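You operate a simulated robot arm through the tools that you are given. There is no shell and no other tool. Be economical: measure what you need, move in short steps, check, and stop when the job is done.

You run a simulated robot arm. Do the job below in one go: nothing can be reset, and whatever is moved stays where it is left.

Task
Bend the clay strip into a handle and set it in slip on the raw lid.
Fine: strip in the groove of the bending block, purple lever down and up, hands clear; brush a patch on the lid's middle first, from the white cup beside the blue water cup; the brown brush goes back. A coat counts when it lies all over at full strength: go over it till it gets no stronger.

Only the result counts: the job must be done as asked and must still hold three seconds after the hand-in. Knocking over, shifting, dropping, spilling or breaking anything else fails it. A push-on lid holds only when it is set on centred and level and pressed home; a screw cap is set on level and turned clockwise until tight.

Robot
A 7-joint arm with a two-finger parallel gripper on a trunk, on a base that drives. Base frame: it is fixed to the floor where the robot stands at the start and does not move with it; the origin is under the middle of the robot, x ahead of it, y to its left, z up; the surface under the hand at the start is at about z = 0.85. Units: m, degrees, N and s.
With the tool pointing down near the work surface it reaches from about 0.52 to 0.96 m from the robot's upright axis, wherever it stands. Its first joint turns from -166.0 to 166.0 degrees. Places, roughly: groove of the bending block [-1, -1.1, 0.9]; inside of the brush holder [0.9, 0.1, 0.9]; middle of the raw lid [0.6, 0.1, 0.9]; purple lever [-1.1, -1.1, 1]; white cup [0.9, 0.3, 0.9]. Payload 3.91 kg.
The TCP is the grasp point between the finger pads, 0.03 m short of the fingertips. In the tool frame z runs along the fingers and y along their closing line. The gripper opens to 0.11 m. The fingers are 0.02 m wide and 0.01 m thick; the gripper's body (0.048 by 0.112 m) begins 0.055 m behind the TCP.
Orientation is that of the tool frame in the base frame, as a unit quaternion [w, x, y, z]. With the fingers straight down and closing along the base's y, the tool's x points along the base's -x, its y along +y and its z along -z.

Tools
- The arm moves only by the tool arm_command. Its argument "plan" is a list of rows, each an object (a shift or turn left out is 0, a gripper value left out holds the last) with "linear": the shift along the tool's x, y, z in units of 100 mm (1.0 is 100 mm), a list of three; "turn": the turn, a rotation vector about the tool's x, y, z in units of 180 degrees (1.0 is 180 degrees), a list of three; "gripper": the opening in per cent of the stroke, from 0 (shut) to 100 (fully open). In form: [{"linear": [dx, dy, dz], "turn": [ax, ay, az], "gripper": gripper}, ...]. A call has 1 to 10 rows; each row is the pose to reach, as a shift and turn from the pose commanded when the call began, along the tool's axes at that moment. A call with a number of a shift or a turn outside -1 to 1 is refused whole. A row lasts 0.2 s, in which the tool goes at most 0.05 m and 8.6 degrees; a call with a longer step from one row to the next is refused whole, and so is a gripper value outside its range. A pose out of reach is approached as far as the arm can. The call stops where the force on the tool passes 90 N (or 10 N more than at its start, if that is more) or the arm is blocked; 0.2 s more then pass. Each finger travels about 0.072 m/s and halts on what it meets, pressing with about 22 N; the grip force reading is that of the motor and also rises with nothing between the fingers. The clock runs only during rows and for 0.2 s after the last one: add rows that repeat a pose to give the fingers time. The reply holds the time, the measured pose of the TCP, the force on the tool along the base axes, the opening and the grip force, in the units named above and with some noise, with the torque about the TCP (base axes, N m) and any sound that the robot's microphone picked up.
- Cameras (640 x 400 px; columns grow to the right, rows downward): "scene" is now at [0.2532, 0.0038, 1.4293]; the picture's right is [0.05, -1.00, 0.00], its down [-0.68, -0.03, -0.73] and it looks along [0.73, 0.04, -0.68] (base axes); focal length 273 px, centre (320, 200). "wrist" rides on the gripper at [0.072, 0.017, -0.103] in the tool frame; the picture's right is [-0.23, 0.97, 0.00], its down [-0.76, -0.18, -0.62] and it looks along [-0.61, -0.14, 0.78] (tool axes); focal length 222 px, centre (320, 200).
- grab_frame(camera): a new picture of that camera. No time passes.
- lift_body(by): slides the trunk up (or, below 0, down) by that many m; the arm and the scene camera ride with it, the base frame stays. It gives what a move gives, with no picture.
- base_move(legs): drives the robot by 1 to 6 legs, each [ahead, left, turn to the left] in m, m and degrees, along the robot's own axes; the way and the turn of a leg run together, so that a leg with both is an arc; at most 1.5 m and 180 degrees a leg. The arm and the cameras ride along, it lands a little off, and it stops where it bumps. It gives what a move gives.
- aim_head(pan, tilt): turns the head with the scene camera to pan (to the left, within 86 degrees either way) and tilt (down, from -29 to 69), counted from straight ahead of the robot. It gives what a move gives.
- pixel_to_xyz(camera, pixels): there is no depth. For up to 12 entries [column, row, z] of the newest picture of that camera ("zoom" is the newest enlarged one), the place [x, y] in the base frame at which the ray of that pixel passes the height z, good to about 0.002 m. No time passes.
- close_up(camera, box): a new picture of the part [left, top, right, bottom] of that camera's present view, enlarged. No time passes.
- job_done(): hands the job in; it is judged then, once.

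Keep the steps short. Do not move on a guess: measure, check each grasp and each placing, and mend mistakes. In all there are 80 turns and 68 pictures (those below and enlarged ones count). Leave the gripper open and the arm clear of the work at the hand-in unless told otherwise, and finish with a single line.

The tools are called after "Emit:" as name(argument=value, ...) on one line, values as JSON. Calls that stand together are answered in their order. arm_command: Moves the arm, as the interface text tells. Its arguments: {"type":"object","properties":{"plan":{"type":"array","items":{"type":"object","properties":{"linear":{"type":"array","items":{"type":"number"}},"turn":{"type":"array","items":{"type":"number"}},"gripper":{"type":"number"}}}}},"required":["plan"]} The other tools are called the same way: lift_body (by) slides the trunk up or down; base_move (legs) drives the base; aim_head (pan, tilt) turns the head that bears the scene camera; grab_frame (camera) takes a picture; pixel_to_xyz (camera, pixels) gives the place at which the rays of pixels pass given heights; close_up (camera, box) takes an enlarged picture of a part of a camera's view; job_done () hands the job in.

At the start:

```text
t: 0.0
tcp_pos: [0.4743, 0.0892, 1.1972]
orientation: [0.0, 0.0, 1.0, 0.001]
wrist_force: [0.5, -0.3, 0.5]
moment: [0.0, 0.0, -0.02]
finger_gap: 0.1099
finger_force: 0.1
trunk travel left (down, up): [-0.625, 0.057]
robot x, y, heading: [-0.0027, -0.0032, -0.0]
head pan, tilt: [2.7, 43.0]
```

scene: 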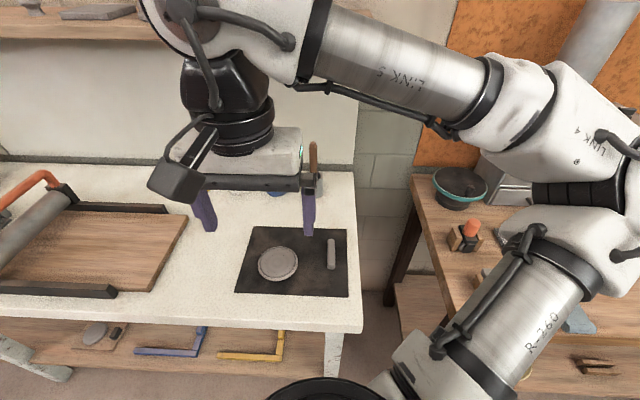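
wrist: 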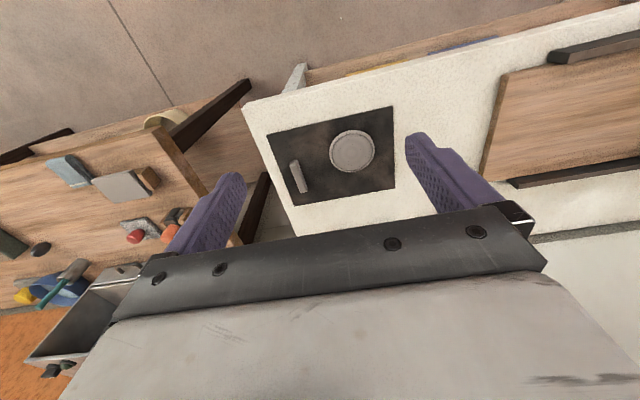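

I see the lid near (278,263) and the clay strip near (332,253) on a dark board. First I measure these and enlarge the view of them and the cups.

Emit:
pixel_to_xyz(camera="scene", pixels=[[278, 263, 0.87], [332, 240, 0.86], [332, 269, 0.86], [259, 263, 0.87], [298, 263, 0.87], [313, 175, 0.9], [275, 193, 0.9]])

Emit:
close_up(camera="scene", box=[200, 130, 380, 300])

```text
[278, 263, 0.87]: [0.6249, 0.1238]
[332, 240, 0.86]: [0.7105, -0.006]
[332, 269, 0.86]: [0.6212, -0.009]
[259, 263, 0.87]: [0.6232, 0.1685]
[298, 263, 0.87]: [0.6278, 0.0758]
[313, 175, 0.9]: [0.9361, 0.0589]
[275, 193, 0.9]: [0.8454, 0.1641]
```

```text
2.35 times, centred on (290, 215) of scene
```

zoom: 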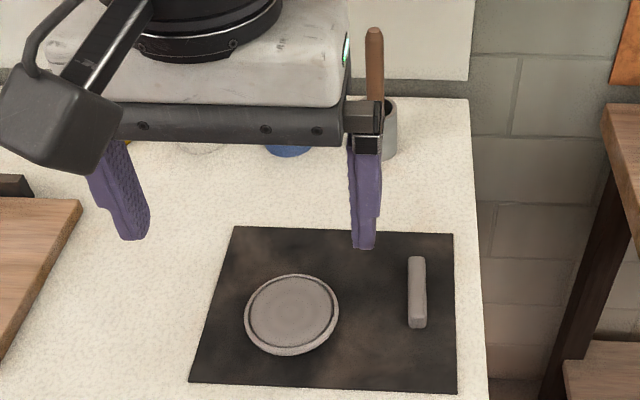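

The fingers already close across the strip (centre about (0.667, -0.008)). I move to a pose above it, then look.

Emit:
arm_command(plan=[{"linear": [-0.24, -0.24, 0.25]}, {"linear": [-0.48, -0.48, 0.5]}, {"linear": [-0.72, -0.72, 0.75]}, {"linear": [-0.97, -0.97, 1.0]}])

Emit:
arm_command(plan=[{"linear": [-0.32, 0, 0.2]}, {"linear": [-0.64, 0, 0.4]}, {"linear": [-0.96, 0, 0.6]}, {"linear": [-0.96, 0, 0.6]}])

Emit:
grab_frame(camera="scene")

Emit:
grab_frame(camera="wrist")

```text
t: 1.0
tcp_pos: [0.5699, -0.0087, 1.0953]
orientation: [0.0, 0.0, 1.0, 0.0]
wrist_force: [-0.3, 0.0, -0.2]
moment: [0.02, 0.0, 0.0]
finger_gap: 0.1101
finger_force: 0.0
trunk travel left (down, up): [-0.625, 0.057]
robot x, y, heading: [0.0027, -0.0025, -0.1]
head pan, tilt: [2.7, 43.0]
```

```text
t: 2.0
tcp_pos: [0.6658, -0.0082, 1.0339]
orientation: [0.0, 0.0, 1.0, -0.001]
wrist_force: [0.2, 0.0, 0.9]
moment: [0.01, 0.01, 0.01]
finger_gap: 0.1102
finger_force: 0.2
trunk travel left (down, up): [-0.625, 0.057]
robot x, y, heading: [-0.0006, -0.0014, 0.0]
head pan, tilt: [2.7, 43.0]
```

```text
64 pictures are left
```

scene: 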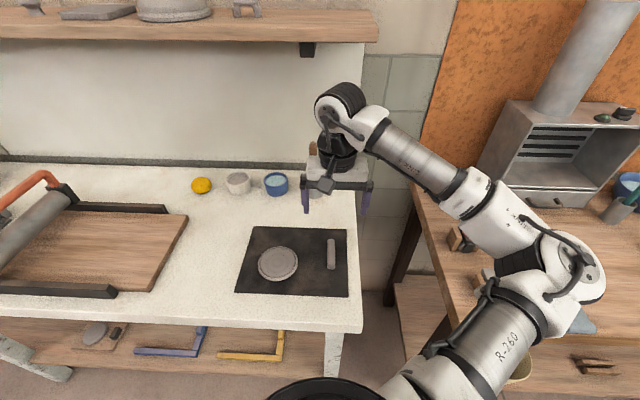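

```text
63 pictures are left
```

wrist: 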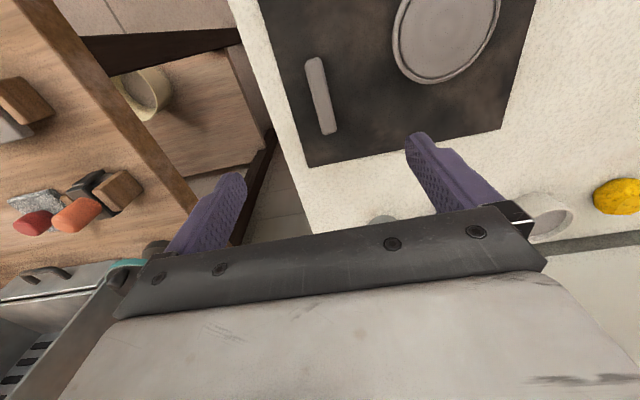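

Clear view now: white cup (238,183), blue cup (276,184), strip (331,254). I measure strip, lid, cups more exactly.

Emit:
pixel_to_xyz(camera="wrist", pixels=[[306, 60, 0.865], [324, 57, 0.865], [319, 134, 0.865], [336, 131, 0.865], [319, 95, 0.865]])

Emit:
close_up(camera="scene", box=[180, 140, 380, 300])

Emit:
close_up(camera="wrist", box=[260, 10, 400, 170])

```text
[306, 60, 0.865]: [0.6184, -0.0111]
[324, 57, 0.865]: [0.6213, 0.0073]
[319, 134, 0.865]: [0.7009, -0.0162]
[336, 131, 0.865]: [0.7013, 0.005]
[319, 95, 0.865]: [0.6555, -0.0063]
```

```text
2.50 times, centred on (280, 220) of scene
```

zoom: 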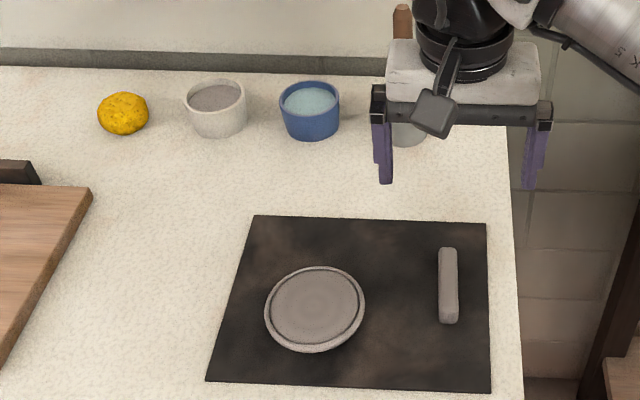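

```text
2.50 times, centred on (330, 90) of wrist
```

zoom: 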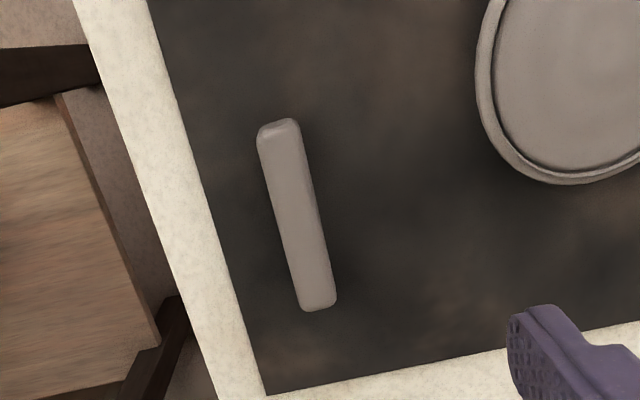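

Strip centre about (0.662, -0.004), width ~0.018, nearly along x. I narrow the fingers to half and go down to just over the board.

Emit:
arm_command(plan=[{"linear": [0.04, 0.04, 0.3], "gripper": 45}, {"linear": [0.04, 0.04, 0.6]}, {"linear": [0.04, 0.04, 0.9]}, {"linear": [0.04, 0.04, 1.0]}, {"linear": [0.04, 0.04, 1.0]}])

Emit:
arm_command(plan=[{"linear": [0, 0, 0.15]}, {"linear": [0, 0, 0.3]}, {"linear": [0, 0, 0.4]}, {"linear": [0, 0, 0.43]}, {"linear": [0, 0, 0.43]}])

Emit:
grab_frame(camera="wrist")

```text
t: 3.2
tcp_pos: [0.6622, -0.0035, 0.9342]
orientation: [-0.001, 0.0, 1.0, 0.0]
wrist_force: [0.4, 1.2, -0.2]
moment: [-0.01, -0.01, 0.04]
finger_gap: 0.0493
finger_force: 0.1
trunk travel left (down, up): [-0.625, 0.057]
robot x, y, heading: [-0.0032, -0.0015, 0.0]
head pan, tilt: [2.7, 43.0]
```

```text
t: 4.4
tcp_pos: [0.6628, -0.0042, 0.893]
orientation: [0.0, 0.0, 1.0, 0.0]
wrist_force: [0.0, 0.0, -0.7]
moment: [0.02, 0.01, -0.02]
finger_gap: 0.0493
finger_force: 0.1
trunk travel left (down, up): [-0.625, 0.057]
robot x, y, heading: [0.0008, 0.0017, 0.0]
head pan, tilt: [2.7, 43.0]
```

```text
60 pictures are left
```

wrist: 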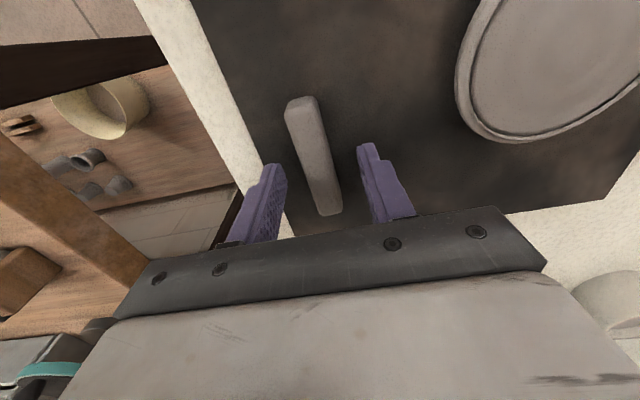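

Strip lies between the fingers. I go 6 mm lower and close gently.

Emit:
arm_command(plan=[{"linear": [0, 0, 0.03]}, {"linear": [0, 0, 0.06]}, {"linear": [0, 0, 0.06], "gripper": 12}, {"linear": [0, 0, 0.06]}, {"linear": [0, 0, 0.06]}, {"linear": [0, 0, 0.06]}])

Emit:
grab_frame(camera="wrist")

```text
t: 5.8
tcp_pos: [0.663, -0.0043, 0.8871]
orientation: [0.0, 0.0, 1.0, 0.0]
wrist_force: [0.8, 0.1, 0.4]
moment: [-0.01, -0.02, -0.01]
finger_gap: 0.0152
finger_force: 21.8
trunk travel left (down, up): [-0.625, 0.057]
robot x, y, heading: [-0.001, 0.0017, -0.2]
head pan, tilt: [2.7, 43.0]
```

```text
59 pictures are left
```

wrist: 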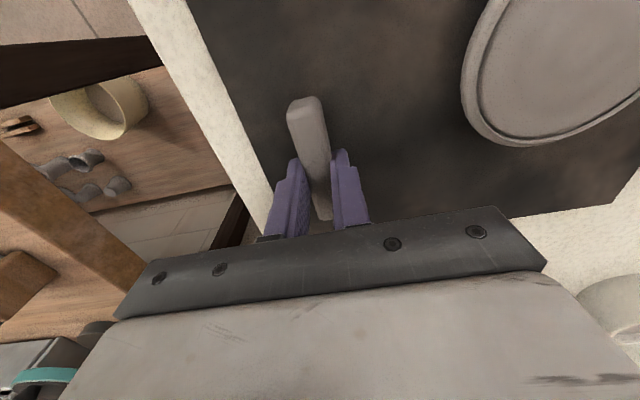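

Held at 15 mm. I lift, check the hold, and turn the head to the right to look for the bending block.

Emit:
arm_command(plan=[{"linear": [0, 0, -0.3]}, {"linear": [0, 0, -0.65]}, {"linear": [0, 0, -1.0]}])

Emit:
arm_command(plan=[{"linear": [0.4, 0, -0.3]}, {"linear": [0.8, 0, -0.6]}, {"linear": [1.0, 0, -0.95]}, {"linear": [1.0, 0, -1.0]}])

Emit:
grab_frame(camera="wrist")

Emit:
aim_head(pan=-86, tilt=25)

Emit:
grab_frame(camera="scene")

```text
t: 6.6
tcp_pos: [0.6625, -0.0023, 0.9891]
orientation: [0.0, -0.001, 1.0, 0.001]
wrist_force: [0.6, 0.3, 1.2]
moment: [-0.01, 0.02, -0.02]
finger_gap: 0.0132
finger_force: 0.0
trunk travel left (down, up): [-0.625, 0.057]
robot x, y, heading: [-0.002, -0.0003, -0.2]
head pan, tilt: [2.7, 43.0]
```

```text
t: 7.6
tcp_pos: [0.5619, -0.0026, 1.0876]
orientation: [0.0, 0.0, 1.0, 0.0]
wrist_force: [0.7, 0.3, 0.0]
moment: [-0.02, -0.04, -0.02]
finger_gap: 0.0131
finger_force: 0.0
trunk travel left (down, up): [-0.625, 0.057]
robot x, y, heading: [-0.0, 0.0016, 0.1]
head pan, tilt: [2.7, 43.0]
```

```text
58 pictures are left
```

wrist: 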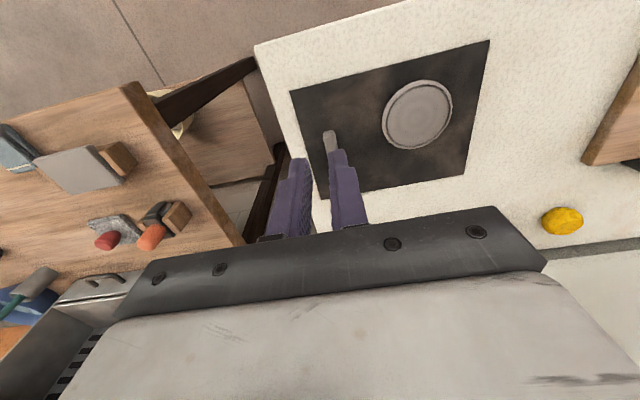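

```text
t: 9.2
tcp_pos: [0.5644, -0.0026, 1.0868]
orientation: [0.0, 0.0, 1.0, 0.001]
wrist_force: [-0.8, -0.3, -0.4]
moment: [-0.01, -0.02, 0.05]
finger_gap: 0.0133
finger_force: 0.1
trunk travel left (down, up): [-0.625, 0.057]
robot x, y, heading: [0.001, 0.0008, 0.1]
head pan, tilt: [-85.9, 25.0]
```

```text
57 pictures are left
```

scene: 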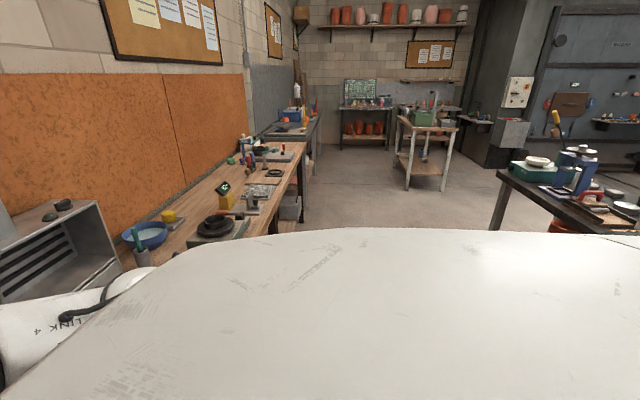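

The strip left the board; grip force reads 0 at 13 mm, so I look close to see how it is held.

Emit:
close_up(camera="wrist", box=[240, 90, 440, 250])

```text
2.50 times, centred on (340, 170) of wrist
```

zoom: 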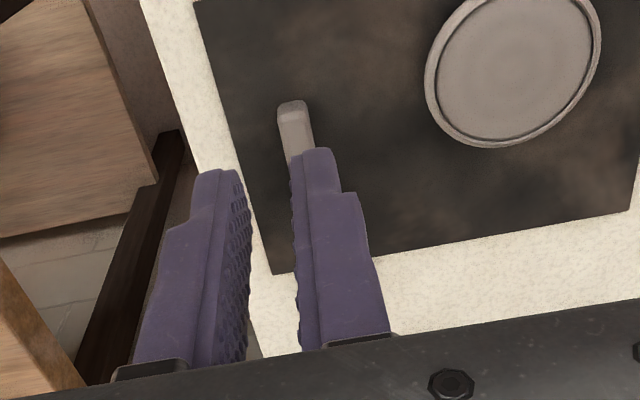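

The strip stayed on the board: it slipped out, so the fingers were too high. I turn the head back and measure it again.

Emit:
aim_head(pan=2.7, tilt=43)

Emit:
arm_command(plan=[{"linear": [-0.2, 0, 0.0], "gripper": 40}, {"linear": [-0.2, 0, 0.0]}, {"linear": [-0.2, 0, 0.0]}])

Emit:
close_up(camera="scene", box=[290, 215, 370, 300])

Emit:
close_up(camera="wrist", box=[260, 60, 440, 220])

```text
t: 10.9
tcp_pos: [0.5628, -0.0034, 1.0866]
orientation: [0.0, 0.0, 1.0, 0.0]
wrist_force: [-0.2, -0.3, 0.1]
moment: [-0.03, 0.04, 0.01]
finger_gap: 0.0133
finger_force: 0.1
trunk travel left (down, up): [-0.625, 0.057]
robot x, y, heading: [0.0017, 0.0003, -0.0]
head pan, tilt: [2.7, 43.0]
```

```text
t: 11.7
tcp_pos: [0.5817, -0.0039, 1.0861]
orientation: [0.0, 0.0, 1.0, 0.0]
wrist_force: [-0.3, -0.2, 0.3]
moment: [0.0, -0.01, -0.02]
finger_gap: 0.0439
finger_force: 0.0
trunk travel left (down, up): [-0.625, 0.057]
robot x, y, heading: [0.0008, 0.0023, 0.1]
head pan, tilt: [2.7, 43.0]
```

```text
4.71 times, centred on (330, 258) of scene
```

zoom: 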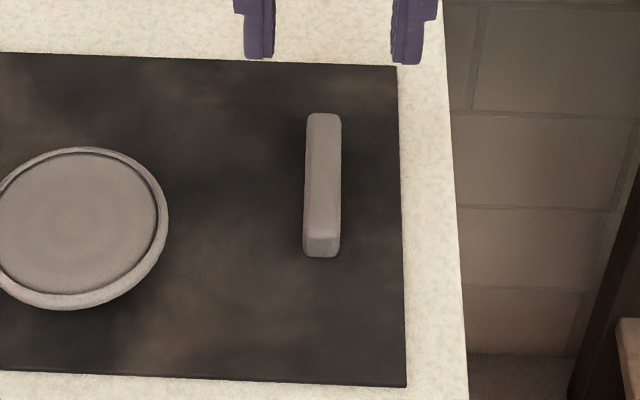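

```text
2.50 times, centred on (350, 140) of wrist
```

zoom: 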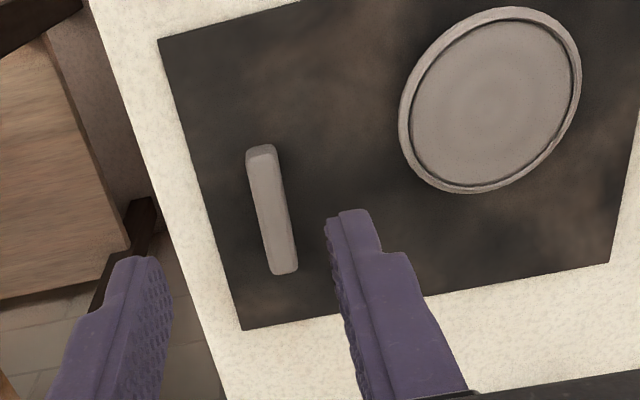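

Strip not moved. I compute heights by comparing the two views.

Emit:
pixel_to_xyz(camera="scene", pixels=[[330.5, 270.1, 0.85], [330.5, 270.1, 0.855], [330.5, 265.4, 0.86], [330.5, 265.4, 0.865], [330.5, 265.4, 0.87], [331, 239.7, 0.865], [327, 255, 0.865], [334.5, 255, 0.865]])

Emit:
pixel_to_xyz(camera="zoom", pixels=[[262, 150, 0.86], [262, 150, 0.865], [285, 270, 0.86], [285, 270, 0.865], [258, 210, 0.865], [283, 205, 0.865]])

```text
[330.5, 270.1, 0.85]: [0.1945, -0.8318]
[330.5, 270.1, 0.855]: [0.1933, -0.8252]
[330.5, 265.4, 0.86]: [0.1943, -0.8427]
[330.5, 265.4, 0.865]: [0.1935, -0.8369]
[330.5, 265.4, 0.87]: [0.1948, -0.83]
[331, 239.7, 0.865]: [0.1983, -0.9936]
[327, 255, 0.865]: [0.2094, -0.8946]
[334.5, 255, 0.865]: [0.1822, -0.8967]
```

```text
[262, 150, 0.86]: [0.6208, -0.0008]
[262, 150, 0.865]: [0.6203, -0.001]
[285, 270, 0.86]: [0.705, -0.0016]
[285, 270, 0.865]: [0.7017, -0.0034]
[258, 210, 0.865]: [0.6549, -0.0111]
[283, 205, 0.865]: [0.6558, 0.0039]
```

I go back down over the strip, this time almost to the board, and read the force.

Emit:
arm_command(plan=[{"linear": [-0.4, 0, 0.25]}, {"linear": [-0.8, 0, 0.5]}, {"linear": [-0.8, 0, 0.95]}, {"linear": [-0.8, 0, 1.0]}])

Emit:
arm_command(plan=[{"linear": [0, 0, 0.4]}, {"linear": [0, 0, 0.75]}, {"linear": [0, 0, 0.9]}, {"linear": [0, 0, 0.98]}, {"linear": [0, 0, 1.0]}, {"linear": [0, 0, 1.0]}])

Emit:
arm_command(plan=[{"linear": [0, 0, 0.01]}, {"linear": [0, 0, 0.02]}, {"linear": [0, 0, 0.025]}, {"linear": [0, 0, 0.025]}])

```text
t: 12.7
tcp_pos: [0.6635, -0.0037, 0.9863]
orientation: [0.0, 0.001, 1.0, 0.0]
wrist_force: [1.0, -1.2, 0.3]
moment: [0.02, 0.02, -0.02]
finger_gap: 0.044
finger_force: 0.0
trunk travel left (down, up): [-0.625, 0.057]
robot x, y, heading: [-0.0008, 0.0034, -0.2]
head pan, tilt: [2.7, 43.0]
```

```text
t: 14.1
tcp_pos: [0.6624, -0.0026, 0.8867]
orientation: [0.0, -0.001, 1.0, 0.0]
wrist_force: [0.0, 0.5, 0.0]
moment: [0.01, 0.02, 0.02]
finger_gap: 0.044
finger_force: 0.0
trunk travel left (down, up): [-0.625, 0.057]
robot x, y, heading: [-0.0025, 0.0001, 0.0]
head pan, tilt: [2.7, 43.0]
```

```text
t: 15.1
tcp_pos: [0.663, -0.0044, 0.885]
orientation: [0.0, 0.001, 1.0, -0.001]
wrist_force: [0.3, -0.5, 0.3]
moment: [0.01, 0.0, 0.01]
finger_gap: 0.0441
finger_force: 0.0
trunk travel left (down, up): [-0.625, 0.057]
robot x, y, heading: [0.0016, -0.0019, -0.2]
head pan, tilt: [2.7, 43.0]
```

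No contact yet; one more millimetre and a half at a time.

Emit:
arm_command(plan=[{"linear": [0, 0, 0.008]}, {"linear": [0, 0, 0.015]}, {"linear": [0, 0, 0.015]}])

Emit:
arm_command(plan=[{"linear": [0, 0, 0.005]}, {"linear": [0, 0, 0.01]}, {"linear": [0, 0, 0.01]}])

```text
t: 15.9
tcp_pos: [0.662, -0.0039, 0.8849]
orientation: [0.001, 0.0, 1.0, 0.0]
wrist_force: [1.0, -0.7, 6.5]
moment: [-0.11, 0.02, -0.01]
finger_gap: 0.0445
finger_force: 0.1
trunk travel left (down, up): [-0.625, 0.057]
robot x, y, heading: [-0.0002, -0.0008, -0.1]
head pan, tilt: [2.7, 43.0]
```

```text
t: 16.7
tcp_pos: [0.6607, -0.0045, 0.8831]
orientation: [0.002, -0.001, 1.0, 0.0]
wrist_force: [5.5, -0.3, 24.9]
moment: [-0.04, 0.16, 0.02]
finger_gap: 0.0439
finger_force: 0.3
trunk travel left (down, up): [-0.625, 0.057]
robot x, y, heading: [0.0012, -0.0003, 0.2]
head pan, tilt: [2.7, 43.0]
```

Board touched at TCP ≈ 0.8845. I back off 1.5 mm, close firmly, and lift a little to check.

Emit:
arm_command(plan=[{"linear": [0, 0, -0.015]}, {"linear": [0, 0, -0.015], "gripper": 5}, {"linear": [0, 0, -0.015]}, {"linear": [0, 0, -0.015]}, {"linear": [0, 0, -0.015]}, {"linear": [0, 0, -0.015]}])

Emit:
arm_command(plan=[{"linear": [0, 0, -0.1]}, {"linear": [0, 0, -0.2]}, {"linear": [0, 0, -0.4]}, {"linear": [0, 0, -0.6]}, {"linear": [0, 0, -0.6]}])

Emit:
close_up(camera="wrist", box=[240, 60, 440, 240])

```text
t: 18.1
tcp_pos: [0.6616, -0.0046, 0.8843]
orientation: [0.0, -0.001, 1.0, 0.0]
wrist_force: [-4.9, 2.0, 7.0]
moment: [0.12, 0.21, 0.07]
finger_gap: 0.0152
finger_force: 21.5
trunk travel left (down, up): [-0.625, 0.057]
robot x, y, heading: [-0.005, -0.0016, -0.1]
head pan, tilt: [2.7, 43.0]
```

```text
t: 19.3
tcp_pos: [0.6623, -0.0053, 0.9426]
orientation: [0.0, 0.0, 1.0, 0.0]
wrist_force: [-0.6, -0.2, -0.5]
moment: [-0.03, 0.0, 0.0]
finger_gap: 0.0149
finger_force: 22.0
trunk travel left (down, up): [-0.625, 0.057]
robot x, y, heading: [-0.0025, -0.0039, 0.1]
head pan, tilt: [2.7, 43.0]
```

```text
2.22 times, centred on (340, 150) of wrist
```

zoom: 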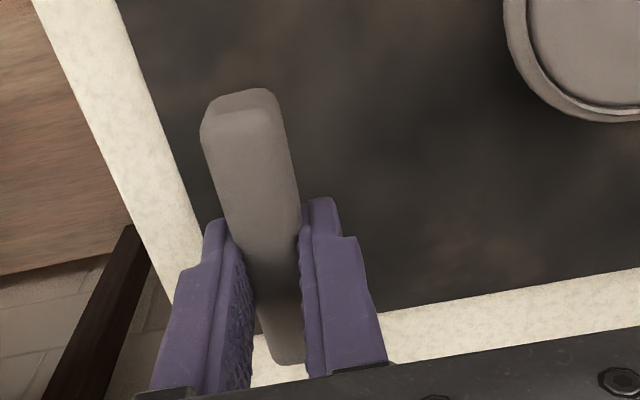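

Now truly held, lying level. I raise and draw in the arm, back off, turn right, and look at the block's table.

Emit:
arm_command(plan=[{"linear": [0.2, 0, -0.4]}, {"linear": [0.5, 0, -0.7]}, {"linear": [0.8, 0, -1.0]}, {"linear": [1.0, 0, -1.0]}])

Emit:
arm_command(plan=[{"linear": [0.3, 0, -0.3]}, {"linear": [0.6, 0, -0.6]}, {"linear": [0.9, 0, -0.9]}, {"linear": [0.9, 0, -1.0]}])

Emit:
base_move(legs=[[-0.25, 0, 0], [0, 0, -90]])

Emit:
aim_head(pan=-50, tilt=35)

Emit:
grab_frame(camera="scene")

```text
t: 20.3
tcp_pos: [0.5608, -0.0055, 1.0427]
orientation: [-0.001, -0.001, 1.0, 0.0]
wrist_force: [0.3, 0.4, -0.6]
moment: [0.04, 0.01, -0.02]
finger_gap: 0.0151
finger_force: 21.7
trunk travel left (down, up): [-0.625, 0.057]
robot x, y, heading: [0.001, 0.0025, 0.2]
head pan, tilt: [2.7, 43.0]
```

```text
t: 21.3
tcp_pos: [0.474, -0.004, 1.1438]
orientation: [0.001, -0.001, 1.0, 0.0]
wrist_force: [0.1, 0.1, -0.9]
moment: [-0.01, -0.02, 0.02]
finger_gap: 0.0148
finger_force: 22.3
trunk travel left (down, up): [-0.625, 0.057]
robot x, y, heading: [0.0016, 0.0003, 0.3]
head pan, tilt: [2.7, 43.0]
```

```text
t: 26.9
tcp_pos: [-0.2409, -0.473, 1.1445]
orientation: [0.0, 0.697, 0.717, 0.0]
wrist_force: [-0.2, -1.6, 0.1]
moment: [0.0, 0.0, -0.03]
finger_gap: 0.015
finger_force: 22.6
trunk travel left (down, up): [-0.625, 0.057]
robot x, y, heading: [-0.2518, 0.0004, -88.5]
head pan, tilt: [2.7, 43.0]
```

```text
t: 28.1
tcp_pos: [-0.2411, -0.4736, 1.1431]
orientation: [-0.001, 0.696, 0.718, 0.0]
wrist_force: [-0.1, 0.4, -0.9]
moment: [-0.03, -0.01, 0.0]
finger_gap: 0.0151
finger_force: 22.1
trunk travel left (down, up): [-0.625, 0.057]
robot x, y, heading: [-0.2506, -0.0011, -88.4]
head pan, tilt: [-50.0, 35.0]
```

```text
52 pictures are left
```

scene: 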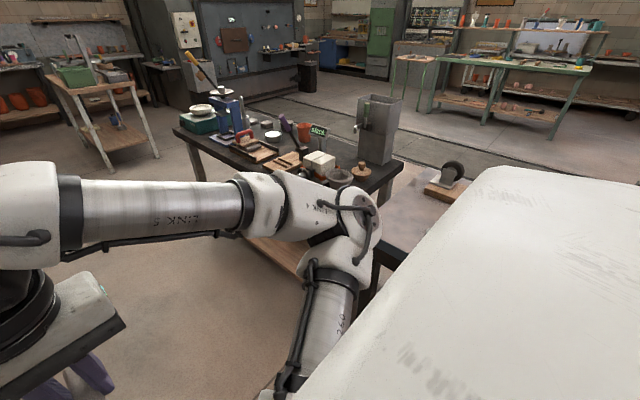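

The dark table with tools stands ahead-right. I measure its corners and some tools.

Emit:
pixel_to_xyz(camera="scene", pixels=[[176, 130, 0.85], [372, 190, 0.85], [402, 165, 0.85], [318, 165, 0.88], [285, 162, 0.87], [248, 140, 0.87], [226, 115, 0.9], [290, 130, 0.95], [375, 245, 0.85], [450, 190, 0.85]])

Emit:
close_up(camera="scene", box=[170, 70, 490, 260])

```text
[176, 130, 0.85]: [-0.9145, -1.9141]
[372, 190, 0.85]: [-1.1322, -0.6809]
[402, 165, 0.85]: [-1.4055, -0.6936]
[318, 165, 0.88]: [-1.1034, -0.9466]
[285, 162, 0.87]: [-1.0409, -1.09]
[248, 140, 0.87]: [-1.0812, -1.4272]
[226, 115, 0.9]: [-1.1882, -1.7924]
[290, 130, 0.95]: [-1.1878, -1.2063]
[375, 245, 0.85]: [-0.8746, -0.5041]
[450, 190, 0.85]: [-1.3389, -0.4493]
```

```text
2.00 times, centred on (330, 165) of scene
```

zoom: 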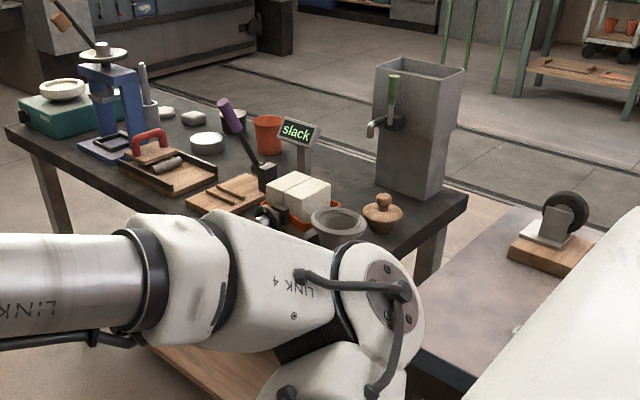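

The bending block with the purple lever is at about (-1.04,-1.09) near the table's edge (x≈-0.92). I drive to stand before it facing -x.

Emit:
base_move(legs=[[1.1, 0, 0], [0, 0, -91.5]])

Emit:
aim_head(pan=0, tilt=40)

Emit:
grab_frame(camera="scene")

```text
t: 37.8
tcp_pos: [-0.6924, -1.0978, 1.1435]
orientation: [0.0, 1.0, -0.002, 0.001]
wrist_force: [-0.8, -0.3, -1.1]
moment: [0.02, -0.01, -0.03]
finger_gap: 0.0149
finger_force: 21.6
trunk travel left (down, up): [-0.625, 0.057]
robot x, y, heading: [-0.2159, -1.1031, 179.8]
head pan, tilt: [-50.0, 35.0]
```

```text
t: 39.0
tcp_pos: [-0.692, -1.0971, 1.1429]
orientation: [0.0, 1.0, -0.002, 0.0]
wrist_force: [0.3, 0.8, -0.1]
moment: [-0.01, -0.01, -0.02]
finger_gap: 0.015
finger_force: 21.9
trunk travel left (down, up): [-0.625, 0.057]
robot x, y, heading: [-0.2171, -1.0979, 180.1]
head pan, tilt: [0.0, 40.0]
```

```text
50 pictures are left
```

scene: 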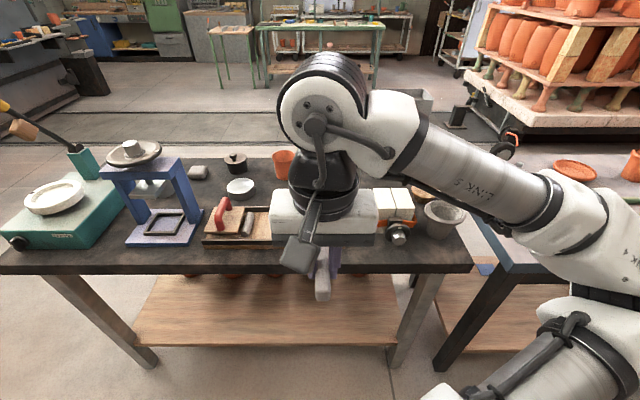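

The hand hides the block; the wrist camera looks forward, so I use it.

Emit:
grab_frame(camera="wrist")

```text
49 pictures are left
```

wrist: 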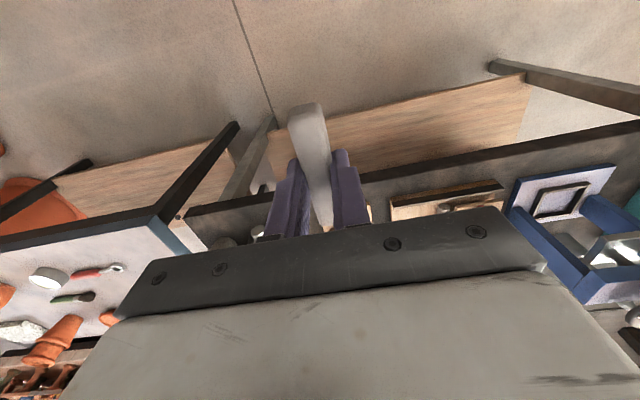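

I strafe 0.28 m right and 0.1 m ahead so the hand no longer hides the block.

Emit:
base_move(legs=[[0, -0.28, 0], [0.1, 0, 0]])

Emit:
aim_head(pan=22, tilt=50)

Emit:
grab_frame(camera="scene")

```text
t: 42.5
tcp_pos: [-0.7917, -0.8155, 1.1437]
orientation: [0.001, 1.0, 0.0, 0.001]
wrist_force: [-1.4, 0.7, 0.2]
moment: [0.01, -0.02, 0.01]
finger_gap: 0.0151
finger_force: 22.3
trunk travel left (down, up): [-0.625, 0.057]
robot x, y, heading: [-0.3111, -0.8196, 180.0]
head pan, tilt: [0.0, 40.0]
```

```text
t: 43.4
tcp_pos: [-0.7906, -0.8147, 1.1439]
orientation: [0.0, 1.0, -0.001, 0.0]
wrist_force: [-0.6, 0.6, -0.3]
moment: [-0.01, -0.01, -0.02]
finger_gap: 0.0147
finger_force: 22.2
trunk travel left (down, up): [-0.625, 0.057]
robot x, y, heading: [-0.3156, -0.8206, 180.0]
head pan, tilt: [22.0, 50.0]
```

```text
48 pictures are left
```

scene: 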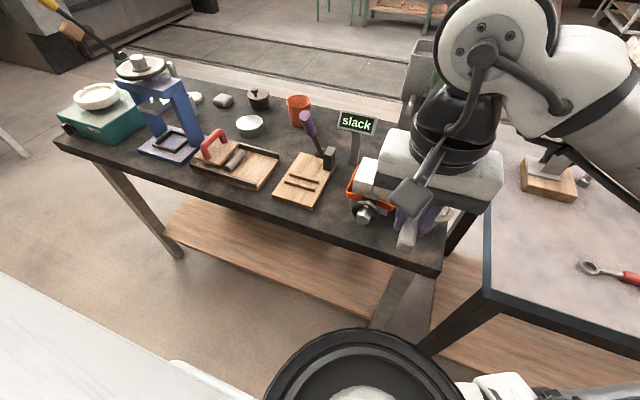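

Now the block shows at (303,178) with the lever at (320,140). I enlarge it.

Emit:
close_up(camera="scene", box=[255, 95, 385, 225])

```text
3.08 times, centred on (320, 160) of scene
```

zoom: 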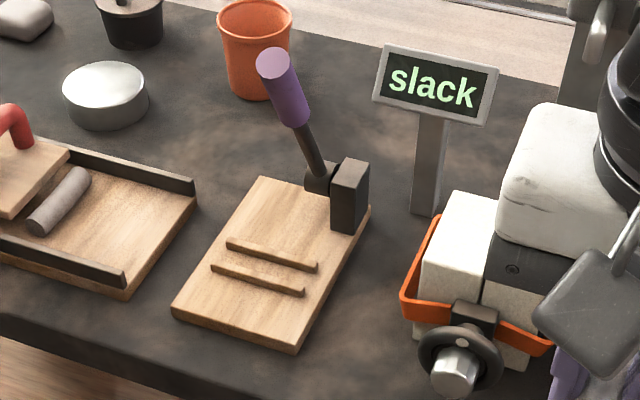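

Groove = channel between the two thin ridges. I measure ridges, plate, post, and lever at likely heights.

Emit:
pixel_to_xyz(camera="zoom", pixels=[[228, 243, 0.875], [317, 268, 0.875], [212, 268, 0.875], [303, 294, 0.875], [175, 312, 0.87], [297, 350, 0.87], [262, 178, 0.87], [371, 212, 0.87], [318, 180, 0.9], [273, 62, 1.0], [273, 62, 0.95], [350, 165, 0.92]])

```text
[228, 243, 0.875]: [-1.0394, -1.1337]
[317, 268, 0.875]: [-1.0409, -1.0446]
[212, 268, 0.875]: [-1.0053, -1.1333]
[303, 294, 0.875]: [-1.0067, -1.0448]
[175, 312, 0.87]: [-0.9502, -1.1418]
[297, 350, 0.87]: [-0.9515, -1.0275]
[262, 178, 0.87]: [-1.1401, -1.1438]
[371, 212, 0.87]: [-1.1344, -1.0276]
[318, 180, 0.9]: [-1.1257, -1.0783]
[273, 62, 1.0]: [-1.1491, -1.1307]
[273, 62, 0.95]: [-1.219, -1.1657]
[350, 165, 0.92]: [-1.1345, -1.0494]
```

Groove centre ≈ (-1.023,-1.089), running along y between ridges at x≈-1.040 and -1.006. The lever seems to lean forward over it, so I need its exact shape. I raise the hand, turn it a quarter (fingers to close along x), and approach for a wrist view.

Emit:
arm_command(plan=[{"linear": [-0.1, 0.1, -0.1], "turn": [0, 0, -0.045]}, {"linear": [-0.2, 0.2, -0.2], "turn": [0, 0, -0.09]}, {"linear": [-0.3, 0.3, -0.3], "turn": [0, 0, -0.135]}, {"linear": [-0.4, 0.4, -0.4], "turn": [0, 0, -0.18]}, {"linear": [-0.5, 0.5, -0.5], "turn": [0, 0, -0.225]}, {"linear": [-0.5, 0.5, -0.6], "turn": [0, 0, -0.27]}, {"linear": [-0.5, 0.5, -0.6], "turn": [0, 0, -0.315]}, {"linear": [-0.5, 0.5, -0.6], "turn": [0, 0, -0.36]}, {"linear": [-0.5, 0.5, -0.6], "turn": [0, 0, -0.405]}, {"linear": [-0.5, 0.5, -0.6], "turn": [0, 0, -0.45]}])

Emit:
arm_command(plan=[{"turn": [0, 0, -0.025]}, {"turn": [0, 0, -0.05]}, {"turn": [0, 0, -0.05]}])

Emit:
grab_frame(camera="wrist")

```text
t: 45.6
tcp_pos: [-0.825, -0.8833, 1.1958]
orientation: [0.0, 0.761, 0.649, 0.001]
wrist_force: [-0.1, 0.2, -0.1]
moment: [0.0, 0.0, -0.02]
finger_gap: 0.015
finger_force: 22.1
out of reach, approached as far as the arm can: row 10
trunk travel left (down, up): [-0.625, 0.057]
robot x, y, heading: [-0.3171, -0.8202, 179.9]
head pan, tilt: [22.0, 50.0]
```

```text
t: 46.4
tcp_pos: [-0.8008, -0.9066, 1.1861]
orientation: [0.0, 0.707, 0.707, 0.0]
wrist_force: [-0.1, 0.8, -0.3]
moment: [0.02, -0.01, -0.01]
finger_gap: 0.015
finger_force: 22.2
out of reach, approached as far as the arm can: row 1, 2, 3
trunk travel left (down, up): [-0.625, 0.057]
robot x, y, heading: [-0.314, -0.8193, 180.1]
head pan, tilt: [22.0, 50.0]
```

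```text
46 pictures are left
```

wrist: 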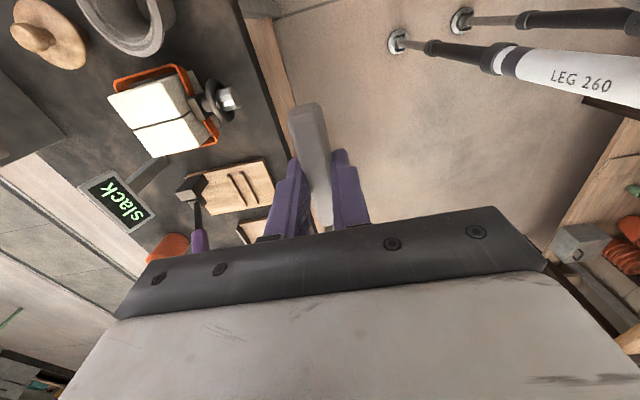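

Reach is limited here. I triangulate the lever from this wrist view.

Emit:
pixel_to_xyz(camera="wrist", pixels=[[200, 250, 1.0], [200, 250, 1.05], [200, 250, 1.1], [198, 230, 0.95], [198, 230, 1.0], [198, 230, 1.05], [196, 200, 0.9], [196, 200, 0.95], [187, 185, 0.92], [240, 187, 0.875]])

Emit:
close_up(camera="wrist", box=[80, 130, 280, 260])

```text
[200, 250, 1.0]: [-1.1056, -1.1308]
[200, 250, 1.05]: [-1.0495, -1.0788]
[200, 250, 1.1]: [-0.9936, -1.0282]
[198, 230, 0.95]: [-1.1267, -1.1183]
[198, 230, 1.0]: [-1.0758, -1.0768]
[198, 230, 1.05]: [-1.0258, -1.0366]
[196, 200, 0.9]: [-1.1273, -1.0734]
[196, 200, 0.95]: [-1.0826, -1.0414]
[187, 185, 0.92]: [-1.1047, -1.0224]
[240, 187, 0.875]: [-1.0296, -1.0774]
```

```text
3.08 times, centred on (180, 195) of wrist
```

zoom: 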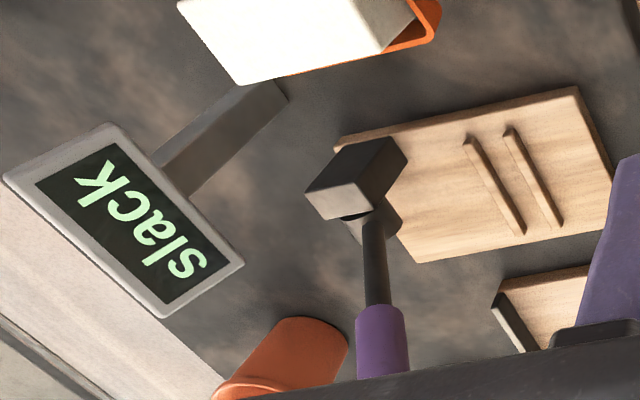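

Lever confirmed: plane y≈-1.08, pivot ≈(-1.125,0.905), tip ≈(-1.05,1.065), leaning forward over the groove. A side grip would bring the hand against the lever and the fingers onto the ridges, so I will regrip the strip by its ends (fingers closing along y). I look at the free table on the right for setting it down.

Emit:
pixel_to_xyz(camera="scene", pixels=[[488, 290, 0.85], [520, 200, 0.85], [530, 270, 0.85], [580, 240, 0.85], [600, 270, 0.85], [640, 300, 0.85]])

Emit:
aim_head(pan=-25, tilt=50)

Emit:
grab_frame(camera="scene")

```text
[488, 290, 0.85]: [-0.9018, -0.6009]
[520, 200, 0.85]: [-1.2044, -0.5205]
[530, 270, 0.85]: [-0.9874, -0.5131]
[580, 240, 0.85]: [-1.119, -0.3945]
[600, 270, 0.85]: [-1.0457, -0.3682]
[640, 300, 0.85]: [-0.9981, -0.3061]
```

```text
t: 47.5
tcp_pos: [-0.8007, -0.9075, 1.1854]
orientation: [0.0, 0.709, 0.705, 0.0]
wrist_force: [-0.1, 0.9, -0.5]
moment: [0.04, -0.03, 0.02]
finger_gap: 0.0148
finger_force: 22.4
trunk travel left (down, up): [-0.625, 0.057]
robot x, y, heading: [-0.3187, -0.8221, 179.8]
head pan, tilt: [-25.0, 50.0]
```

```text
44 pictures are left
```

scene: 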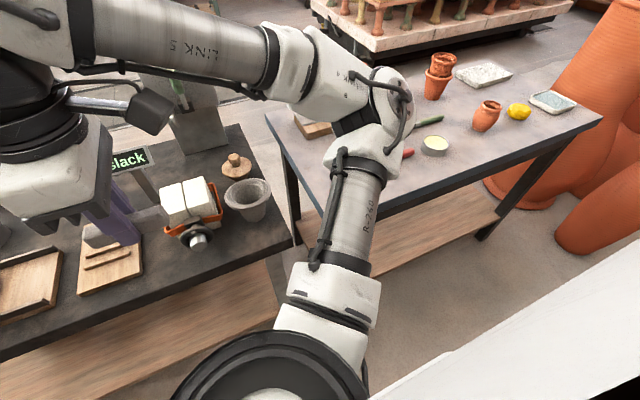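

Free spot on the right table near (-0.98,-0.50). I turn the hand back and carry the strip there.

Emit:
arm_command(plan=[{"linear": [0.1, 0, 0], "turn": [0, 0, 0.045]}, {"linear": [0.2, 0, 0], "turn": [0, 0, 0.09]}, {"linear": [0.3, 0, 0], "turn": [0, 0, 0.135]}, {"linear": [0.4, 0, 0], "turn": [0, 0, 0.18]}, {"linear": [0.5, 0, 0], "turn": [0, 0, 0.225]}, {"linear": [0.6, 0, 0], "turn": [0, 0, 0.27]}, {"linear": [0.7, 0, 0], "turn": [0, 0, 0.315]}, {"linear": [0.8, 0, 0], "turn": [0, 0, 0.36]}, {"linear": [0.9, 0, 0], "turn": [0, 0, 0.405]}, {"linear": [1, 0, 0], "turn": [0, 0, 0.45]}])

Emit:
arm_command(plan=[{"turn": [0, 0, 0.025]}, {"turn": [0, 0, 0.05]}, {"turn": [0, 0, 0.05]}])

Emit:
arm_command(plan=[{"linear": [-0.3, -0.3, 0]}, {"linear": [-0.6, -0.6, 0.0]}, {"linear": [-0.9, -0.9, 0]}, {"linear": [-1, -1, 0]}])

```text
t: 49.7
tcp_pos: [-0.8003, -0.8051, 1.1868]
orientation: [0.001, 0.997, 0.077, 0.0]
wrist_force: [0.2, 0.1, 0.0]
moment: [0.02, -0.02, 0.03]
finger_gap: 0.0148
finger_force: 21.8
trunk travel left (down, up): [-0.625, 0.057]
robot x, y, heading: [-0.3181, -0.8197, 180.1]
head pan, tilt: [-25.0, 50.0]
```

```text
t: 50.5
tcp_pos: [-0.8006, -0.8066, 1.1866]
orientation: [0.0, 1.0, -0.001, 0.0]
wrist_force: [-0.6, -0.3, -0.7]
moment: [0.01, 0.01, -0.01]
finger_gap: 0.0151
finger_force: 21.7
trunk travel left (down, up): [-0.625, 0.057]
robot x, y, heading: [-0.3179, -0.8188, 180.1]
head pan, tilt: [-25.0, 50.0]
```

```text
t: 51.5
tcp_pos: [-0.9006, -0.7057, 1.1845]
orientation: [-0.001, 1.0, 0.0, 0.0]
wrist_force: [-0.1, -0.8, -0.3]
moment: [0.02, -0.01, 0.01]
finger_gap: 0.0148
finger_force: 22.0
trunk travel left (down, up): [-0.625, 0.057]
robot x, y, heading: [-0.3172, -0.8201, 180.0]
head pan, tilt: [-25.0, 50.0]
```

Next, over the free spot and partly down, then look.

Emit:
arm_command(plan=[{"linear": [-0.13, -0.33, 0.2]}, {"linear": [-0.26, -0.66, 0.4]}, {"linear": [-0.4, -1, 0.6]}])

Emit:
arm_command(plan=[{"linear": [-0.13, -0.33, 0.2]}, {"linear": [-0.26, -0.66, 0.4]}, {"linear": [-0.4, -1, 0.6]}, {"linear": [-0.4, -1, 0.6]}])

Emit:
grab_frame(camera="scene")

```text
t: 52.3
tcp_pos: [-0.94, -0.6036, 1.1238]
orientation: [0.0, 1.0, 0.0, 0.0]
wrist_force: [0.6, -0.5, -0.7]
moment: [-0.02, -0.01, 0.04]
finger_gap: 0.0149
finger_force: 22.1
trunk travel left (down, up): [-0.625, 0.057]
robot x, y, heading: [-0.3157, -0.8219, 180.0]
head pan, tilt: [-25.0, 50.0]
```

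```text
t: 53.3
tcp_pos: [-0.978, -0.5031, 1.0653]
orientation: [0.0, 1.0, 0.0, 0.0]
wrist_force: [-0.3, 0.1, -1.0]
moment: [0.0, -0.02, 0.0]
finger_gap: 0.0152
finger_force: 22.3
trunk travel left (down, up): [-0.625, 0.057]
robot x, y, heading: [-0.3178, -0.8224, 179.9]
head pan, tilt: [-25.0, 50.0]
```

```text
43 pictures are left
```

scene: 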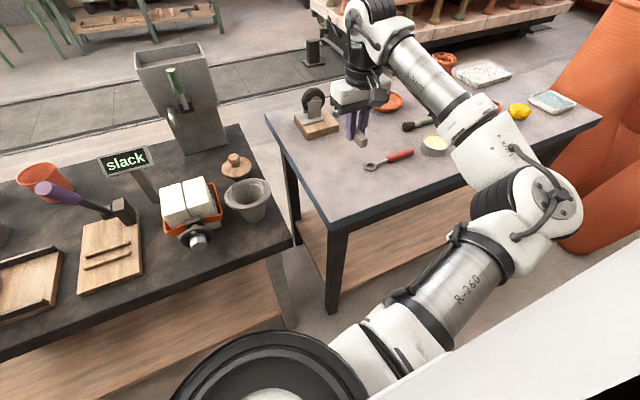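

I check where free table lies relative to the hand, and the red tool at (390,160).

Emit:
pixel_to_xyz(camera="scene", pixels=[[330, 215, 0.85], [268, 115, 0.85], [330, 175, 0.85], [370, 165, 0.85], [410, 152, 0.85], [340, 130, 0.85], [345, 195, 0.85]])

```text
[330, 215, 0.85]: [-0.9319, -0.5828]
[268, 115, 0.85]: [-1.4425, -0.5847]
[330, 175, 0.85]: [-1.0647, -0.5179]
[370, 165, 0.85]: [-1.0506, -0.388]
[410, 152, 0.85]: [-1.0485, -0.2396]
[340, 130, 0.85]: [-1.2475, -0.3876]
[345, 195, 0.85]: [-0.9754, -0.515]
```

I go to (-1.02,-0.50) and descend carefully.

Emit:
arm_command(plan=[{"linear": [-0.2, 0, 0.3]}, {"linear": [-0.42, 0, 0.7]}, {"linear": [-0.42, 0, 1.0]}])

Emit:
arm_command(plan=[{"linear": [0, 0, 0.3]}, {"linear": [0, 0, 0.6]}, {"linear": [0, 0, 0.7]}, {"linear": [0, 0, 0.75]}, {"linear": [0, 0, 0.75]}])

Emit:
grab_frame(camera="wrist")

```text
t: 54.1
tcp_pos: [-1.0213, -0.5059, 0.9672]
orientation: [0.0, 1.0, -0.001, 0.001]
wrist_force: [-0.3, 0.4, 0.1]
moment: [0.01, 0.0, 0.03]
finger_gap: 0.015
finger_force: 22.2
trunk travel left (down, up): [-0.625, 0.057]
robot x, y, heading: [-0.317, -0.8206, 179.9]
head pan, tilt: [-25.0, 50.0]
```

```text
t: 55.3
tcp_pos: [-1.0212, -0.5062, 0.8911]
orientation: [0.0, 1.0, -0.001, 0.0]
wrist_force: [-0.1, 0.2, -0.5]
moment: [0.0, 0.0, -0.02]
finger_gap: 0.0151
finger_force: 21.7
trunk travel left (down, up): [-0.625, 0.057]
robot x, y, heading: [-0.319, -0.8197, 179.9]
head pan, tilt: [-25.0, 50.0]
```

```text
42 pictures are left
```

wrist: 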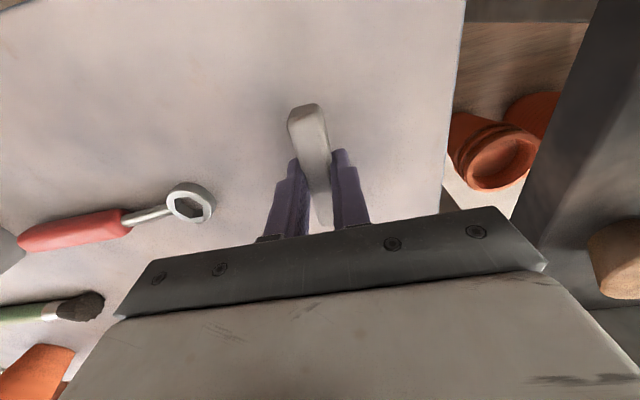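

Still in air. Down in small calls until contact.

Emit:
arm_command(plan=[{"linear": [0, 0, 0.03]}, {"linear": [0, 0, 0.06]}, {"linear": [0, 0, 0.06]}])

Emit:
arm_command(plan=[{"linear": [0, 0, 0.015]}, {"linear": [0, 0, 0.03]}, {"linear": [0, 0, 0.03]}])

```text
t: 56.1
tcp_pos: [-1.0226, -0.5059, 0.884]
orientation: [0.001, 1.0, 0.001, 0.0]
wrist_force: [0.4, 0.3, -1.1]
moment: [-0.01, -0.03, 0.02]
finger_gap: 0.0152
finger_force: 21.7
trunk travel left (down, up): [-0.625, 0.057]
robot x, y, heading: [-0.3176, -0.8194, 179.8]
head pan, tilt: [-25.0, 50.0]
```

```text
t: 56.9
tcp_pos: [-1.0216, -0.5062, 0.8816]
orientation: [0.0, 1.0, -0.002, -0.001]
wrist_force: [0.5, -0.8, -0.7]
moment: [-0.01, 0.01, 0.0]
finger_gap: 0.0149
finger_force: 21.7
trunk travel left (down, up): [-0.625, 0.057]
robot x, y, heading: [-0.3173, -0.8188, 179.6]
head pan, tilt: [-25.0, 50.0]
```

Emit:
arm_command(plan=[{"linear": [0, 0, 0.015]}, {"linear": [0, 0, 0.03]}, {"linear": [0, 0, 0.03]}])

Emit:
arm_command(plan=[{"linear": [0, 0, 0.01]}, {"linear": [0, 0, 0.02]}, {"linear": [0, 0, 0.02]}])

```text
t: 57.7
tcp_pos: [-1.0209, -0.5065, 0.8803]
orientation: [-0.001, 1.0, 0.0, -0.001]
wrist_force: [-1.7, -1.4, 11.7]
moment: [-0.12, -0.03, -0.16]
finger_gap: 0.015
finger_force: 22.4
trunk travel left (down, up): [-0.625, 0.057]
robot x, y, heading: [-0.3164, -0.8185, 179.9]
head pan, tilt: [-25.0, 50.0]
```

```text
t: 58.5
tcp_pos: [-1.0222, -0.5051, 0.8795]
orientation: [0.0, 1.0, -0.001, -0.002]
wrist_force: [-0.3, -1.9, 29.0]
moment: [-0.28, -0.29, 0.01]
finger_gap: 0.0152
finger_force: 21.9
trunk travel left (down, up): [-0.625, 0.057]
robot x, y, heading: [-0.3169, -0.8195, 179.8]
head pan, tilt: [-25.0, 50.0]
```

Set on the table (z≈0.85). I release, rise, and turn the hand a quarter.

Emit:
arm_command(plan=[{"linear": [0, 0, -0.015]}, {"linear": [0, 0, -0.015], "gripper": 40}, {"linear": [0, 0, -0.015]}, {"linear": [0, 0, -0.015]}, {"linear": [0, 0, -0.3]}, {"linear": [0, 0, -0.7]}, {"linear": [0, 0, -1]}])

Emit:
arm_command(plan=[{"turn": [0, 0, 0.045], "gripper": 100}, {"turn": [0, 0, 0.09]}, {"turn": [0, 0, 0.135]}, {"turn": [0, 0, 0.18]}, {"turn": [0, 0, 0.225]}, {"turn": [0, 0, 0.27]}, {"turn": [0, 0, 0.315]}, {"turn": [0, 0, 0.36]}, {"turn": [0, 0, 0.405]}, {"turn": [0, 0, 0.45]}])

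Emit:
arm_command(plan=[{"turn": [0, 0, 0.025]}, {"turn": [0, 0, 0.05]}, {"turn": [0, 0, 0.05]}])

Emit:
grab_frame(camera="wrist")

```text
t: 60.1
tcp_pos: [-1.0196, -0.5062, 0.9743]
orientation: [0.0, 1.0, 0.0, 0.001]
wrist_force: [-0.4, -0.1, -0.1]
moment: [-0.02, 0.0, -0.03]
finger_gap: 0.0437
finger_force: 0.0
trunk travel left (down, up): [-0.625, 0.057]
robot x, y, heading: [-0.3149, -0.8206, 180.0]
head pan, tilt: [-25.0, 50.0]
```

```text
t: 62.3
tcp_pos: [-1.0229, -0.5048, 0.9768]
orientation: [0.0, 0.759, -0.651, 0.0]
wrist_force: [0.2, 0.5, 0.2]
moment: [0.0, 0.0, -0.01]
finger_gap: 0.1102
finger_force: 0.1
trunk travel left (down, up): [-0.625, 0.057]
robot x, y, heading: [-0.3163, -0.8215, 180.1]
head pan, tilt: [-25.0, 50.0]
```

```text
t: 63.1
tcp_pos: [-1.0212, -0.5048, 0.9778]
orientation: [0.0, -0.707, 0.708, 0.001]
wrist_force: [-0.5, 0.0, -1.0]
moment: [0.0, -0.03, 0.0]
finger_gap: 0.1101
finger_force: 0.1
trunk travel left (down, up): [-0.625, 0.057]
robot x, y, heading: [-0.3164, -0.8213, 180.1]
head pan, tilt: [-25.0, 50.0]
```

```text
41 pictures are left
```

wrist: 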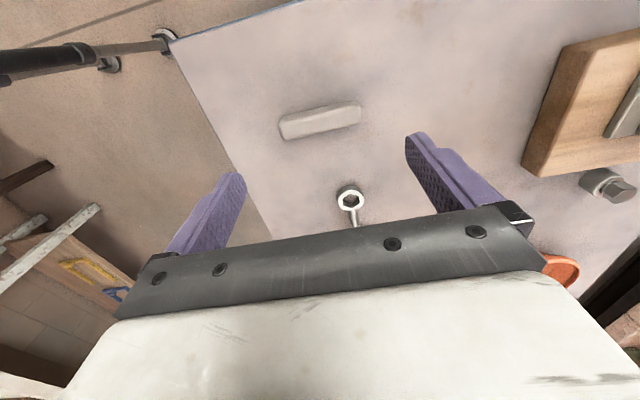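

Strip lies at (320,120). I measure its ends.

Emit:
pixel_to_xyz(camera="wrist", pixels=[[279, 122, 0.86], [284, 138, 0.86], [357, 102, 0.86], [361, 118, 0.86], [282, 130, 0.85], [361, 112, 0.85], [320, 120, 0.86]])

Emit:
close_up(camera="wrist", box=[260, 70, 390, 170])

```text
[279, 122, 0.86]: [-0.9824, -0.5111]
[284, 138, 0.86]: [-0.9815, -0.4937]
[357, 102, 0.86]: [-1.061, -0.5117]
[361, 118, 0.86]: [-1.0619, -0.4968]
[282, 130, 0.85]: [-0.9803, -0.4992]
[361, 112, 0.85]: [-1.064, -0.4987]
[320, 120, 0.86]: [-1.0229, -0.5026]
```

```text
4.00 times, centred on (325, 120) of wrist
```

zoom: 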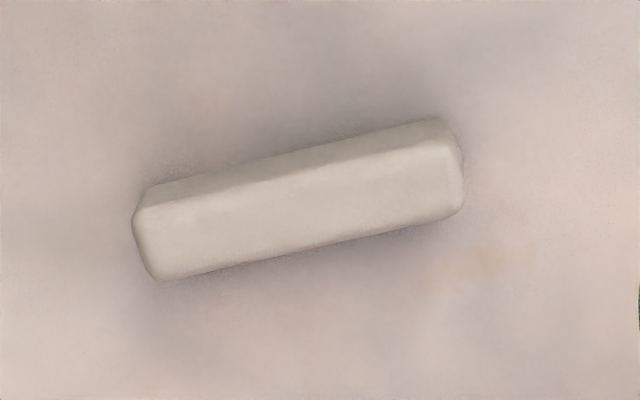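

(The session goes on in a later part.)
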